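You operate a simulated robot arm through the tools that you are given. There is no shell and no other tool. Be economical: measure what you need, move in short steps, check, and stop when the job is done.

Carry out the task below with a simulated robot arm. There is one attempt and no reset: what you move stays moved.

TASK
Stack the goggles box that says "clear" from the valve bay on top of the goggles box labelled "tinted".
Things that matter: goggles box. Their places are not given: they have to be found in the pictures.

It is judged by the outcome, as a careful person would: the job done as asked, and still so three seconds after it is handed in. It fails if anything else is knocked over, pushed out of place, dropped, spilled or broken.

THE ROBOT
A 7-joint arm with a two-finger parallel gripper, fixed in place. Base frame: the origin is at the foot of the arm, x ahead of it, y to its left, z up; the work surface is at about z = 0. Lengths are in cm, angles in degrees, forces in N, time in s.
With the tool pointing down near the work surface it reaches from about 24 to 62 cm from the base axis. Its first joint turns from -66.0 to 66.0 degrees. Payload 2.6 kg.
Tool frame: the origin (TCP) lies between the finger pads and is the grasp point; the fingertips stand 3 cm ahead of it; z points along the fingers, y is the line along which they close. The gripper opens to 9.4 cm. The fingers are 2.8 cm wide and 1 cm thick; the gripper's body (5 by 9.6 cm) begins 5.5 cm behind the TCP.
Orientation is told as [roll, pitch, yaw] about the base's x, y, z axes, in that order, counted from this pose: with the fingers straight down and closing along the base's y, the tool's x points along the base's -x, its y along +y and its z along -z.

THE INTERFACE
- The arm moves only by the tool apply_moves. Its argument "targets" is a list that holds one entry, the list of rows, each a list of 4 numbers: the shift along the tool's x, y, z in units of 100 mm (1.0 is 100 mm), then the turn about the tool's z in units of 45 degrees (1.0 is 45 degrees). In form: [[[dx, dy, dz, twist], ...]]. A call has 1 to 12 rows; each row is the pose to reach, as a shift and turn from the pose commanded when the call began, along the tool's axes at that moment. "hand" is the finger opening in cm, from 0 to 9.4, set as the call begins (left out, the last holds). A call with a number of a shift or a turn outside -1 to 1 is refused whole. A row lasts 0.2 s, in which the tool goes at most 5 cm and 8.6 degrees; a call with a longer step from one row to the next is refused whole, and so is a gripper value outside its range. A pose out of reach is approached as far as the arm can. The call stops where the force on the tool passes 40 N (or 10 N more than at its start, if that is more) or the arm is blocked; 0.2 s more then pass. The fingers move at their own pace (about 7.2 cm/s each) and stop on an object; they squeeze with about 25 N. The grip force told is the motor's: it shows also when the fingers shut on nothing. Time passes only in rows, and 0.2 s behind the last, so rows that repeat a pose let the fingers close. It gives the time, the measured TCP pose, the force on the tool (base axes), the opening and the grip force at its end, in the units of the frame above (readings bear some noise).
- Cameras (640 x 400 px; columns grow to the right, rows downward): "scene" is fixed at [1.97, 42.02, 56.71]; the picture's right is [-0.90, -0.45, 0.00], its down [-0.24, 0.49, -0.84] and it looks along [0.37, -0.75, -0.54] (base axes); focal length 336 px, centre (320, 200). "wrist" rides on the gripper at [-3.7, 0, -5.8] in the tool frame; the picture's right is [0.00, -1.00, 0.00], its down [0.97, 0.00, -0.24] and it looks along [0.24, 0.00, 0.97] (tool axes); focal length 218 px, centre (320, 200).
- camera(camera): a new picture of that camera. No time passes.
- point_at(camera, pixels): for up to 12 pixels [column, row] of the newest picture of that camera ("zoom" is the newest enlarged one), the place [x, y, z] in the base frame of the surface seen there, good to about 0.2 cm. No time passes.
- close_up(camera, box): a new picture of the part [left, top, right, bottom] of that camera's present view, enlarged. No time passes.
- finish_job(): hands the job in; it is judged then, once.

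Work in short steps. Measure before you move; look again where a grasp or a placing could have gone wrong, and mend it. You have 60 turns and 14 pictures in all, the two below and enlarged ones among them. Open the gripper and draw the arm clear of the work before you hand the job in, unless the task says otherwise; then end with one line.

The tools are called after "Call:" by a JSON object that holds its "fn" and its "kwargs". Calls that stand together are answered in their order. apply_moves: Moves the arm, as the interface text tells. Its arguments: {"type":"object","properties":{"targets":{"type":"array"},"hand":{"type":"number"}},"required":["targets"]} The other tools are called the same way: camera (camera) takes a picture; point_at (camera, pixels) gives the place of the surface under pixels of a picture; close_up (camera, box) takes an enlarged picture of a part of a camera's view; finish_job () hands the job in.

At the start:

```text
clock: 0.0
tcp_pos: [31.73, -20.91, 33.5]
tool_rot: [-0.1, 0.0, 0.0]
force: [-0.1, 0.3, -0.3]
gripper_width: 9.4
grasp_force: 0.0
```

scene: 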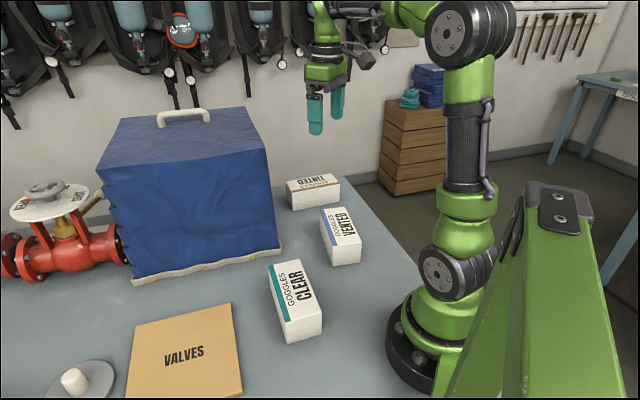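
wrist: 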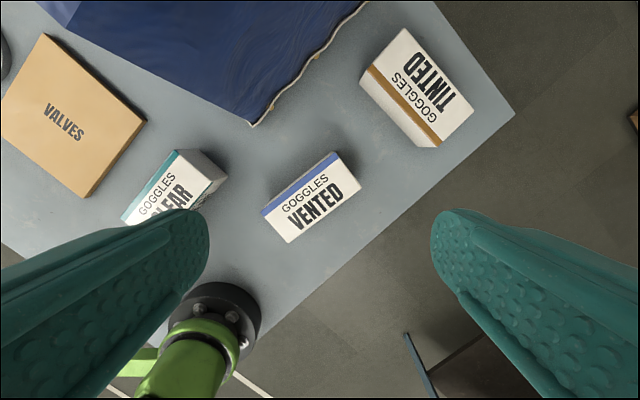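

The scene shows CLEAR at about (295,300), next to the VALVES board, with VENTED at (340,237) and TINTED at (313,190). I'll enlarge the view and measure the box corners.

Call:
{"fn": "close_up", "kwargs": {"camera": "scene", "box": [240, 160, 400, 360]}}

Call:
{"fn": "point_at", "kwargs": {"camera": "scene", "pixels": [[270, 266], [299, 260], [321, 308], [288, 321], [288, 342], [288, 182], [335, 176], [340, 188], [292, 193], [293, 209], [320, 208], [352, 207]]}}

Call:
{"fn": "point_at", "kwargs": {"camera": "wrist", "pixels": [[403, 30], [471, 100], [437, 146], [368, 68], [361, 85], [415, 146], [178, 150], [213, 180], [336, 153], [360, 188], [290, 242], [262, 210]]}}

```text
2.00 times, centred on (320, 260) of scene
```

zoom: 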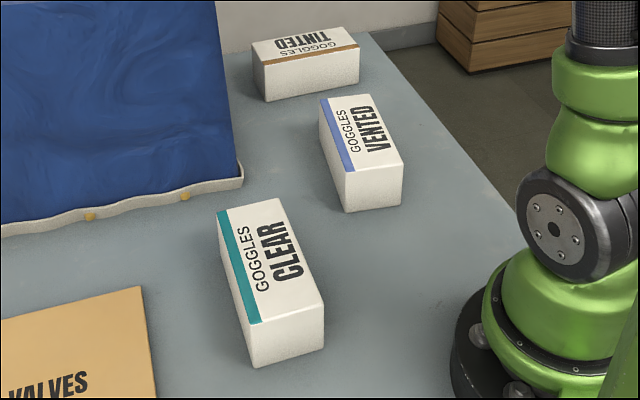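

```text
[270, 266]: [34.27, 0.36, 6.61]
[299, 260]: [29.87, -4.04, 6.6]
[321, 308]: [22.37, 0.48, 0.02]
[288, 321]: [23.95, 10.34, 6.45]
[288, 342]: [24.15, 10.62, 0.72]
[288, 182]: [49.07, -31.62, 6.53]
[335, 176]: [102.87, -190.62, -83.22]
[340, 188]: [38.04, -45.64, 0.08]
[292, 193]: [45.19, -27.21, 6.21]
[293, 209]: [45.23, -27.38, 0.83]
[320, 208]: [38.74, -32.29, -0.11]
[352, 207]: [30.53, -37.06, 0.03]
```

```text
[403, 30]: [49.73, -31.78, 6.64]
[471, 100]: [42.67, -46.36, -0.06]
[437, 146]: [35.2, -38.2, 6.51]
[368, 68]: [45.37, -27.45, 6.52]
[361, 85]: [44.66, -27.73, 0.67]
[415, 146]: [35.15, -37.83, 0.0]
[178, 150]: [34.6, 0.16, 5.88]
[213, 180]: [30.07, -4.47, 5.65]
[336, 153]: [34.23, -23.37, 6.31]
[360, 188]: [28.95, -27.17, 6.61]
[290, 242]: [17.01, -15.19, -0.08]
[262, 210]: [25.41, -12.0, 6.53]
```

CLEAR's top is about 6.3 x 14.5 cm and 6.6 high, centred near (26.9, 3.2). TINTED is centred near (42.5, -35). I'll measure the blue cover next, so I can plan a path around it.

Call:
{"fn": "point_at", "kwargs": {"camera": "scene", "pixels": [[281, 246], [279, 240], [262, 145], [242, 106], [150, 150], [133, 282], [210, 264], [185, 112], [285, 130], [270, 180]]}}

Call:
{"fn": "point_at", "kwargs": {"camera": "wrist", "pixels": [[250, 125], [300, 85], [362, 5], [245, 115], [100, 30], [330, 10]]}}

Call:
{"fn": "point_at", "kwargs": {"camera": "zoom", "pixels": [[220, 213], [278, 200], [321, 303], [256, 322], [322, 345], [255, 366], [254, 45], [346, 28], [357, 49], [266, 68]]}}

```text
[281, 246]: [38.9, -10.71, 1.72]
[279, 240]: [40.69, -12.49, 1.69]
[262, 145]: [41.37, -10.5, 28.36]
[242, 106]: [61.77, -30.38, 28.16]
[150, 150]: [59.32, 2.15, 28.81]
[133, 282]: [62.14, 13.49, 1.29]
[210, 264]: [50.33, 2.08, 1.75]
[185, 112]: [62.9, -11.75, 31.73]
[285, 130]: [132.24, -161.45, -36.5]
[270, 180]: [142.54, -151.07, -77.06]
```

```text
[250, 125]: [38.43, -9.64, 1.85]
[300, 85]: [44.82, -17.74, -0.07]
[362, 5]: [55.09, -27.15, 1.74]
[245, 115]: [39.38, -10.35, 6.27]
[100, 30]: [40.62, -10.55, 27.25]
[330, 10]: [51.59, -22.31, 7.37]
```

```text
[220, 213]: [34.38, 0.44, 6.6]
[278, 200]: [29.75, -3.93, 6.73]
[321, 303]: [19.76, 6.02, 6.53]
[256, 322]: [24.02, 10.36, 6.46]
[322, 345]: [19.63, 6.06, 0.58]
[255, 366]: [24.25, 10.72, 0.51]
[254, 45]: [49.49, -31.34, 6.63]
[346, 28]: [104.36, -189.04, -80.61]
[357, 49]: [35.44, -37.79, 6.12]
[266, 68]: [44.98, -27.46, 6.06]
```

The cover is 28 cm tall and its near corner is at about (38.4, -9.7), so I'll keep to a small radius. First I'll turn the yaw to -44 degrees and move toward CLEAR while staying high.

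Call:
{"fn": "apply_moves", "kwargs": {"targets": [[[0.15, 0.15, 0, 0], [0.3, 0.35, 0, 0], [0.47, 0.6, 0, 0], [0.47, 0.8, 0, 0], [0.47, 0.95, 0, 0], [0.47, 0.95, 0, 0]]], "hand": 9.4}}

Call:
{"fn": "apply_moves", "kwargs": {"targets": [[[0, 0.2, 0, 0], [0, 0.45, 0, 0], [0, 0.7, 0, 0], [0, 0.9, 0, 0], [0, 0.95, 0, 0], [0, 0.95, 0, 0]]]}}

Call:
{"fn": "apply_moves", "kwargs": {"targets": [[[0, 0.1, 0.1, 0.15], [0, 0.2, 0.3, 0.3], [0, 0.35, 0.5, 0.47], [0, 0.45, 0.7, 0.64], [0, 0.512, 0.85, 0.81], [0, 0.512, 0.95, 0.985], [0, 0.512, 1.0, 0.985], [0, 0.512, 1.0, 0.985]]]}}

```text
clock: 1.4
tcp_pos: [27.07, -11.54, 33.66]
tool_rot: [0.0, -0.1, -0.1]
force: [-0.3, -0.2, -0.9]
gripper_width: 9.42
grasp_force: 0.1
```

```text
clock: 2.8
tcp_pos: [26.92, -1.92, 33.47]
tool_rot: [0.1, 0.0, 0.1]
force: [-0.7, -0.2, -0.7]
gripper_width: 9.41
grasp_force: 0.1
```

```text
clock: 4.6
tcp_pos: [26.96, 3.02, 23.45]
tool_rot: [0.0, 0.0, -44.4]
force: [0.0, 0.8, -1.2]
gripper_width: 9.41
grasp_force: 0.1
```

The TCP is at (27, 3, 23.5) with yaw -44.4. I'll check the alignment with the wrist camera before going down.

Call:
{"fn": "camera", "kwargs": {"camera": "wrist"}}

```text
10 pictures are left
```

wrist: 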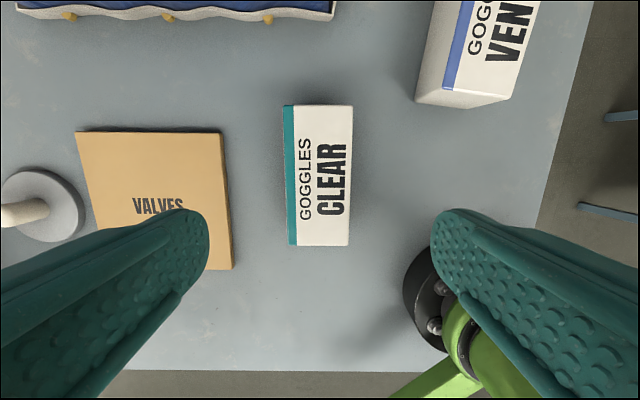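

The box is centred at column 319 and square to the fingers. I'll go down to z of about 4.6 in two calls.

Call:
{"fn": "apply_moves", "kwargs": {"targets": [[[0, 0, 0.25, 0], [0, 0, 0.5, 0], [0, 0, 0.75, 0], [0, 0, 1.0, 0], [0, 0, 1.0, 0]]]}}

Call:
{"fn": "apply_moves", "kwargs": {"targets": [[[0, 0, 0.25, 0], [0, 0, 0.5, 0], [0, 0, 0.7, 0], [0, 0, 0.82, 0], [0, 0, 0.885, 0], [0, 0, 0.885, 0]]]}}

```text
clock: 5.8
tcp_pos: [26.82, 3.26, 13.61]
tool_rot: [-0.1, 0.0, -44.4]
force: [0.7, -0.5, 0.7]
gripper_width: 9.41
grasp_force: 0.0
```

```text
clock: 7.2
tcp_pos: [26.89, 3.2, 4.66]
tool_rot: [0.0, 0.1, -44.3]
force: [1.5, -0.5, -0.5]
gripper_width: 9.38
grasp_force: 0.0
```

The TCP is at the grasp height with no contact. I'll close the fingers on the box and then lift a little.

Call:
{"fn": "apply_moves", "kwargs": {"targets": [[[0, 0, 0, 0], [0, 0, 0, 0], [0, 0, 0, 0], [0, 0, 0, 0], [0, 0, 0, 0]]], "hand": 4.5}}

Call:
{"fn": "apply_moves", "kwargs": {"targets": [[[0, 0, -0.05, 0], [0, 0, -0.15, 0], [0, 0, -0.3, 0], [0, 0, -0.3, 0]]]}}

```text
clock: 8.4
tcp_pos: [26.92, 3.17, 4.66]
tool_rot: [0.0, 0.0, -44.3]
force: [-0.3, 0.6, -0.2]
gripper_width: 7.41
grasp_force: 24.6
```

```text
clock: 9.4
tcp_pos: [27.01, 3.23, 7.67]
tool_rot: [0.0, 0.0, -44.3]
force: [0.2, 0.5, -1.7]
gripper_width: 7.4
grasp_force: 25.3
```

The fingers stopped at 7.4 cm, which is wider than the 6.3 I measured. I'll look before lifting further.

Call:
{"fn": "camera", "kwargs": {"camera": "scene"}}

Call:
{"fn": "camera", "kwargs": {"camera": "wrist"}}

```text
9 pictures are left
```

scene: 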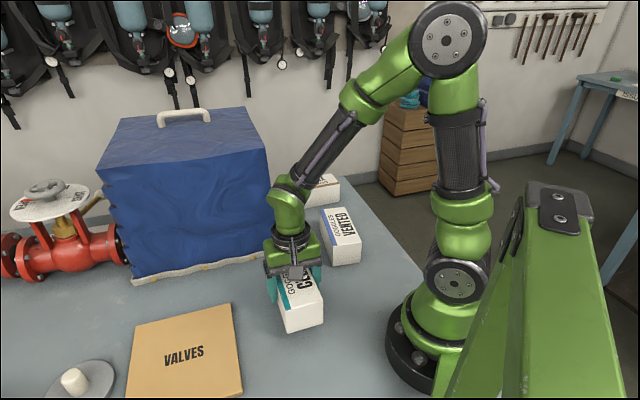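

```text
8 pictures are left
```

wrist: 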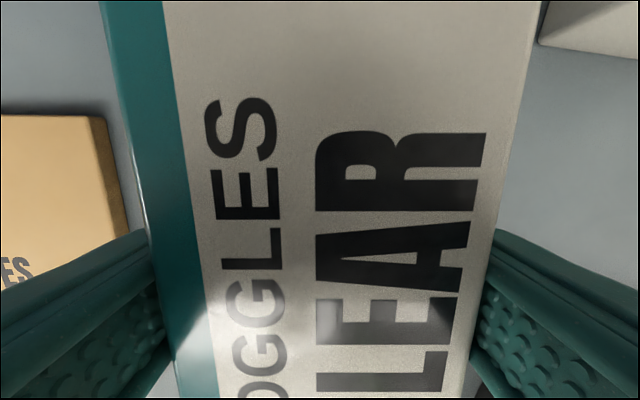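

The grip is firm and level. I'll lift by about 12 cm, then carry the box along y at a small radius past the cover corner.

Call:
{"fn": "apply_moves", "kwargs": {"targets": [[[0, 0, -0.15, 0], [0, 0, -0.35, 0], [0, 0, -0.6, 0], [0, 0, -0.85, 0], [0, 0, -1.0, 0], [0, 0, -1.0, 0]]]}}

Call:
{"fn": "apply_moves", "kwargs": {"targets": [[[-0.07, -0.1, -0.05, 0], [-0.2, -0.27, -0.1, 0], [-0.36, -0.48, -0.15, 0], [-0.52, -0.69, -0.2, 0], [-0.66, -0.87, -0.2, 0], [-0.744, -0.978, -0.2, 0], [-0.744, -0.978, -0.2, 0]]]}}

```text
clock: 10.8
tcp_pos: [27.06, 3.05, 17.73]
tool_rot: [0.0, 0.0, -44.3]
force: [0.1, 0.1, -1.5]
gripper_width: 7.4
grasp_force: 25.8
```

```text
clock: 12.4
tcp_pos: [25.57, -8.84, 19.72]
tool_rot: [0.0, 0.0, -44.3]
force: [-0.4, -0.6, -1.1]
gripper_width: 7.39
grasp_force: 24.6
```

Next I'll carry the box to about (26, -21), then turn it by the first 45 degrees.

Call:
{"fn": "apply_moves", "kwargs": {"targets": [[[-0.08, -0.08, 0, 0], [-0.24, -0.23, 0, 0], [-0.42, -0.4, 0, 0], [-0.6, -0.57, 0, 0], [-0.76, -0.72, 0, 0], [-0.873, -0.824, 0, 0], [-0.873, -0.824, 0, 0]]]}}

Call:
{"fn": "apply_moves", "kwargs": {"targets": [[[0, 0, 0, -0.1], [0, 0, 0, -0.25], [0, 0, 0, -0.42], [0, 0, 0, -0.6], [0, 0, 0, -0.76], [0, 0, 0, -0.9], [0, 0, 0, -1.0], [0, 0, 0, -1.0]]]}}

```text
clock: 14.0
tcp_pos: [26.01, -20.94, 19.75]
tool_rot: [0.0, 0.0, -44.3]
force: [0.7, -0.4, -1.8]
gripper_width: 7.4
grasp_force: 25.3
```

```text
clock: 15.8
tcp_pos: [26.04, -21.08, 19.73]
tool_rot: [0.0, 0.0, 0.7]
force: [-0.3, -0.3, -1.5]
gripper_width: 7.39
grasp_force: 25.2
```

The turn went well. I'll make the remaining turn while moving toward TINTED.

Call:
{"fn": "apply_moves", "kwargs": {"targets": [[[-0.07, -0.1, 0, -0.1], [-0.2, -0.25, 0, -0.25], [-0.32, -0.42, 0, -0.42], [-0.45, -0.6, 0, -0.6], [-0.57, -0.78, 0, -0.76], [-0.65, -0.9, 0, -0.9], [-0.7, -1.0, 0, -0.996], [-0.7, -1.0, 0, -0.996]]]}}

Call:
{"fn": "camera", "kwargs": {"camera": "wrist"}}

Call:
{"fn": "camera", "kwargs": {"camera": "scene"}}

```text
clock: 17.6
tcp_pos: [33.03, -30.95, 19.69]
tool_rot: [0.1, 0.1, 45.5]
force: [1.4, -0.2, -1.5]
gripper_width: 7.4
grasp_force: 25.4
```

```text
7 pictures are left
```

wrist: 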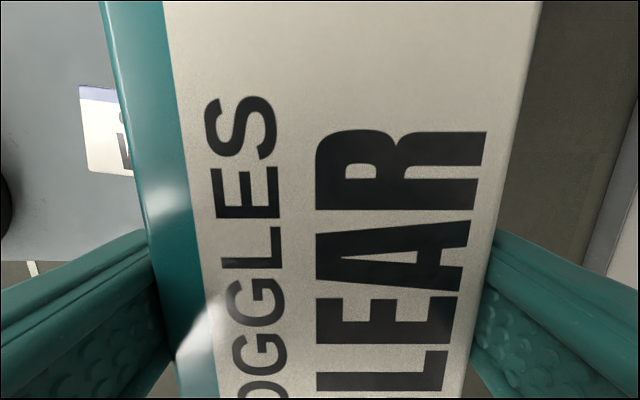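

```text
6 pictures are left
```

scene: 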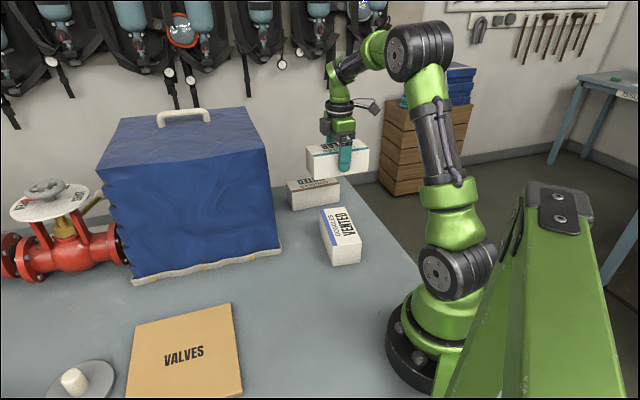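

The box is level, with its bottom at about z = 15, well above TINTED. I'll move over TINTED's centre (42.45, -34.85), adding 1 degree of yaw.

Call:
{"fn": "apply_moves", "kwargs": {"targets": [[[-0.04, -0.1, 0, -0.01], [-0.1, -0.25, 0, -0.022], [-0.2, -0.5, 0, -0.022], [-0.3, -0.73, 0, -0.022], [-0.36, -0.88, 0, -0.022], [-0.382, -0.945, 0, -0.022], [-0.382, -0.945, 0, -0.022]]]}}

Call:
{"fn": "apply_moves", "kwargs": {"targets": [[[0, 0, 0.1, 0], [0, 0, 0.25, 0], [0, 0, 0.4, 0], [0, 0, 0.52, 0], [0, 0, 0.6, 0], [0, 0, 0.6, 0]]]}}

Call:
{"fn": "close_up", "kwargs": {"camera": "scene", "box": [240, 100, 400, 200]}}

```text
clock: 19.2
tcp_pos: [42.72, -34.87, 19.74]
tool_rot: [0.0, 0.1, 46.6]
force: [0.4, -0.1, -2.2]
gripper_width: 7.42
grasp_force: 25.2
```

```text
clock: 20.6
tcp_pos: [42.52, -34.73, 13.81]
tool_rot: [-0.1, 0.1, 46.5]
force: [-0.1, 1.2, -2.1]
gripper_width: 7.39
grasp_force: 24.8
```

```text
4.00 times, centred on (320, 150) of scene
```

zoom: 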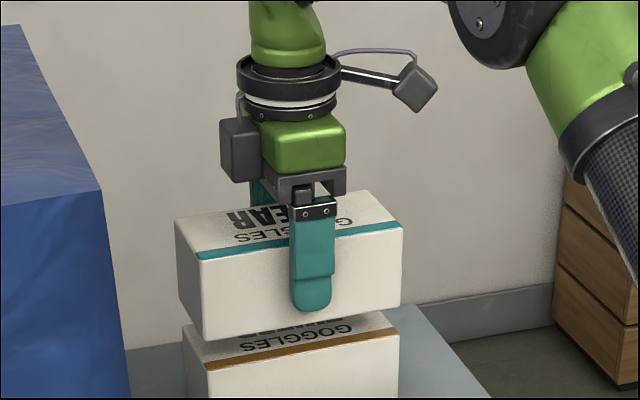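

The boxes look well aligned. I'll compare matching corners in the enlarged view.

Call:
{"fn": "point_at", "kwargs": {"camera": "zoom", "pixels": [[208, 325], [397, 290], [208, 380], [396, 350], [208, 366], [397, 334], [178, 222], [186, 329], [180, 305], [186, 350]]}}

```text
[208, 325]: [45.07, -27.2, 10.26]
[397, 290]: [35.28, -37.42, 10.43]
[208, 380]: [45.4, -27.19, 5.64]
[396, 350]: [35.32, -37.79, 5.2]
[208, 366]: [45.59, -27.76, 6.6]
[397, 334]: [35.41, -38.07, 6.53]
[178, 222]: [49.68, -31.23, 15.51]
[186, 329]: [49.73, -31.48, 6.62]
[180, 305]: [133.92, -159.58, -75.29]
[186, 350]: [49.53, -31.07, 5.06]
```

The corners match to within about 0.3 cm. I'll lower slowly until the box touches.

Call:
{"fn": "apply_moves", "kwargs": {"targets": [[[0, 0, 0.08, 0], [0, 0, 0.15, 0], [0, 0, 0.2, 0], [0, 0, 0.225, 0], [0, 0, 0.24, 0], [0, 0, 0.25, 0], [0, 0, 0.255, 0], [0, 0, 0.255, 0]]]}}

```text
clock: 22.4
tcp_pos: [42.69, -34.94, 11.26]
tool_rot: [-0.1, 0.0, 46.5]
force: [-3.1, 1.5, 11.6]
gripper_width: 7.4
grasp_force: 25.3
```

Contact shows as 11.6 N upward, so the box is resting on TINTED. I'll open the fingers in place and then draw straight up.

Call:
{"fn": "apply_moves", "kwargs": {"targets": [[[0, 0, 0, 0], [0, 0, 0, 0], [0, 0, 0, 0], [0, 0, 0, 0]]], "hand": 9.4}}

Call:
{"fn": "apply_moves", "kwargs": {"targets": [[[0, 0, -0.05, 0], [0, 0, -0.15, 0], [0, 0, -0.3, 0], [0, 0, -0.5, 0], [0, 0, -0.75, 0], [0, 0, -1.0, 0], [0, 0, -1.0, 0]]]}}

Call:
{"fn": "close_up", "kwargs": {"camera": "scene", "box": [240, 100, 400, 220]}}

```text
clock: 23.4
tcp_pos: [42.44, -34.99, 11.2]
tool_rot: [0.0, 0.0, 46.5]
force: [-0.2, -0.2, -0.4]
gripper_width: 9.38
grasp_force: 0.1
```

```text
clock: 25.0
tcp_pos: [42.73, -34.99, 21.16]
tool_rot: [0.1, 0.0, 46.4]
force: [0.2, 0.4, 0.4]
gripper_width: 9.4
grasp_force: 0.0
```

```text
3.33 times, centred on (320, 160) of scene
```

zoom: 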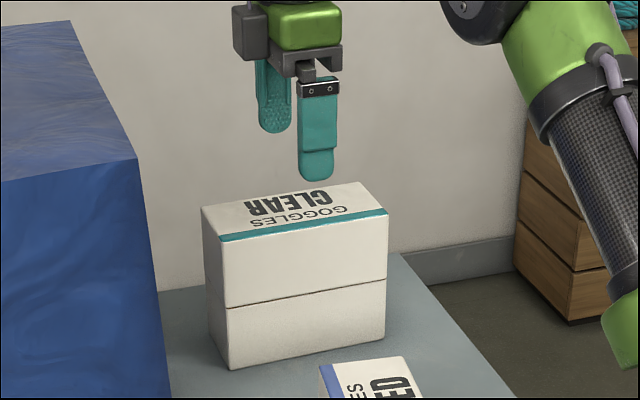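

The stack is square and stable. I'll raise the arm further clear and hand in.

Call:
{"fn": "apply_moves", "kwargs": {"targets": [[[0, 0, -0.2, 0], [0, 0, -0.45, 0], [0, 0, -0.7, 0], [0, 0, -0.8, 0], [0, 0, -0.8, 0]]]}}

Call:
{"fn": "camera", "kwargs": {"camera": "scene"}}

```text
clock: 26.2
tcp_pos: [42.62, -35.01, 29.38]
tool_rot: [0.0, 0.0, 46.5]
force: [-0.4, 0.5, -0.2]
gripper_width: 9.41
grasp_force: 0.1
```

```text
3 pictures are left
```

scene: 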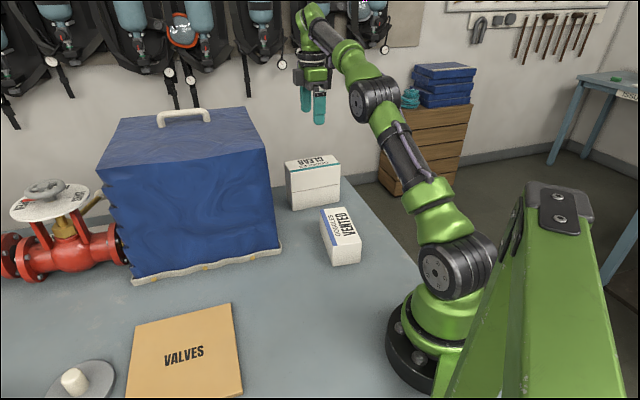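

The picture shows CLEAR resting on TINTED, everything else where it was, and the arm clear of the work. I'm handing the job in.

Call:
{"fn": "finish_job", "kwargs": {}}

```text
The job is handed in.
```

The "clear" goggles box from the valve bay is now stacked squarely on the "tinted" one, nothing else was moved, and the arm is clear with its gripper open.
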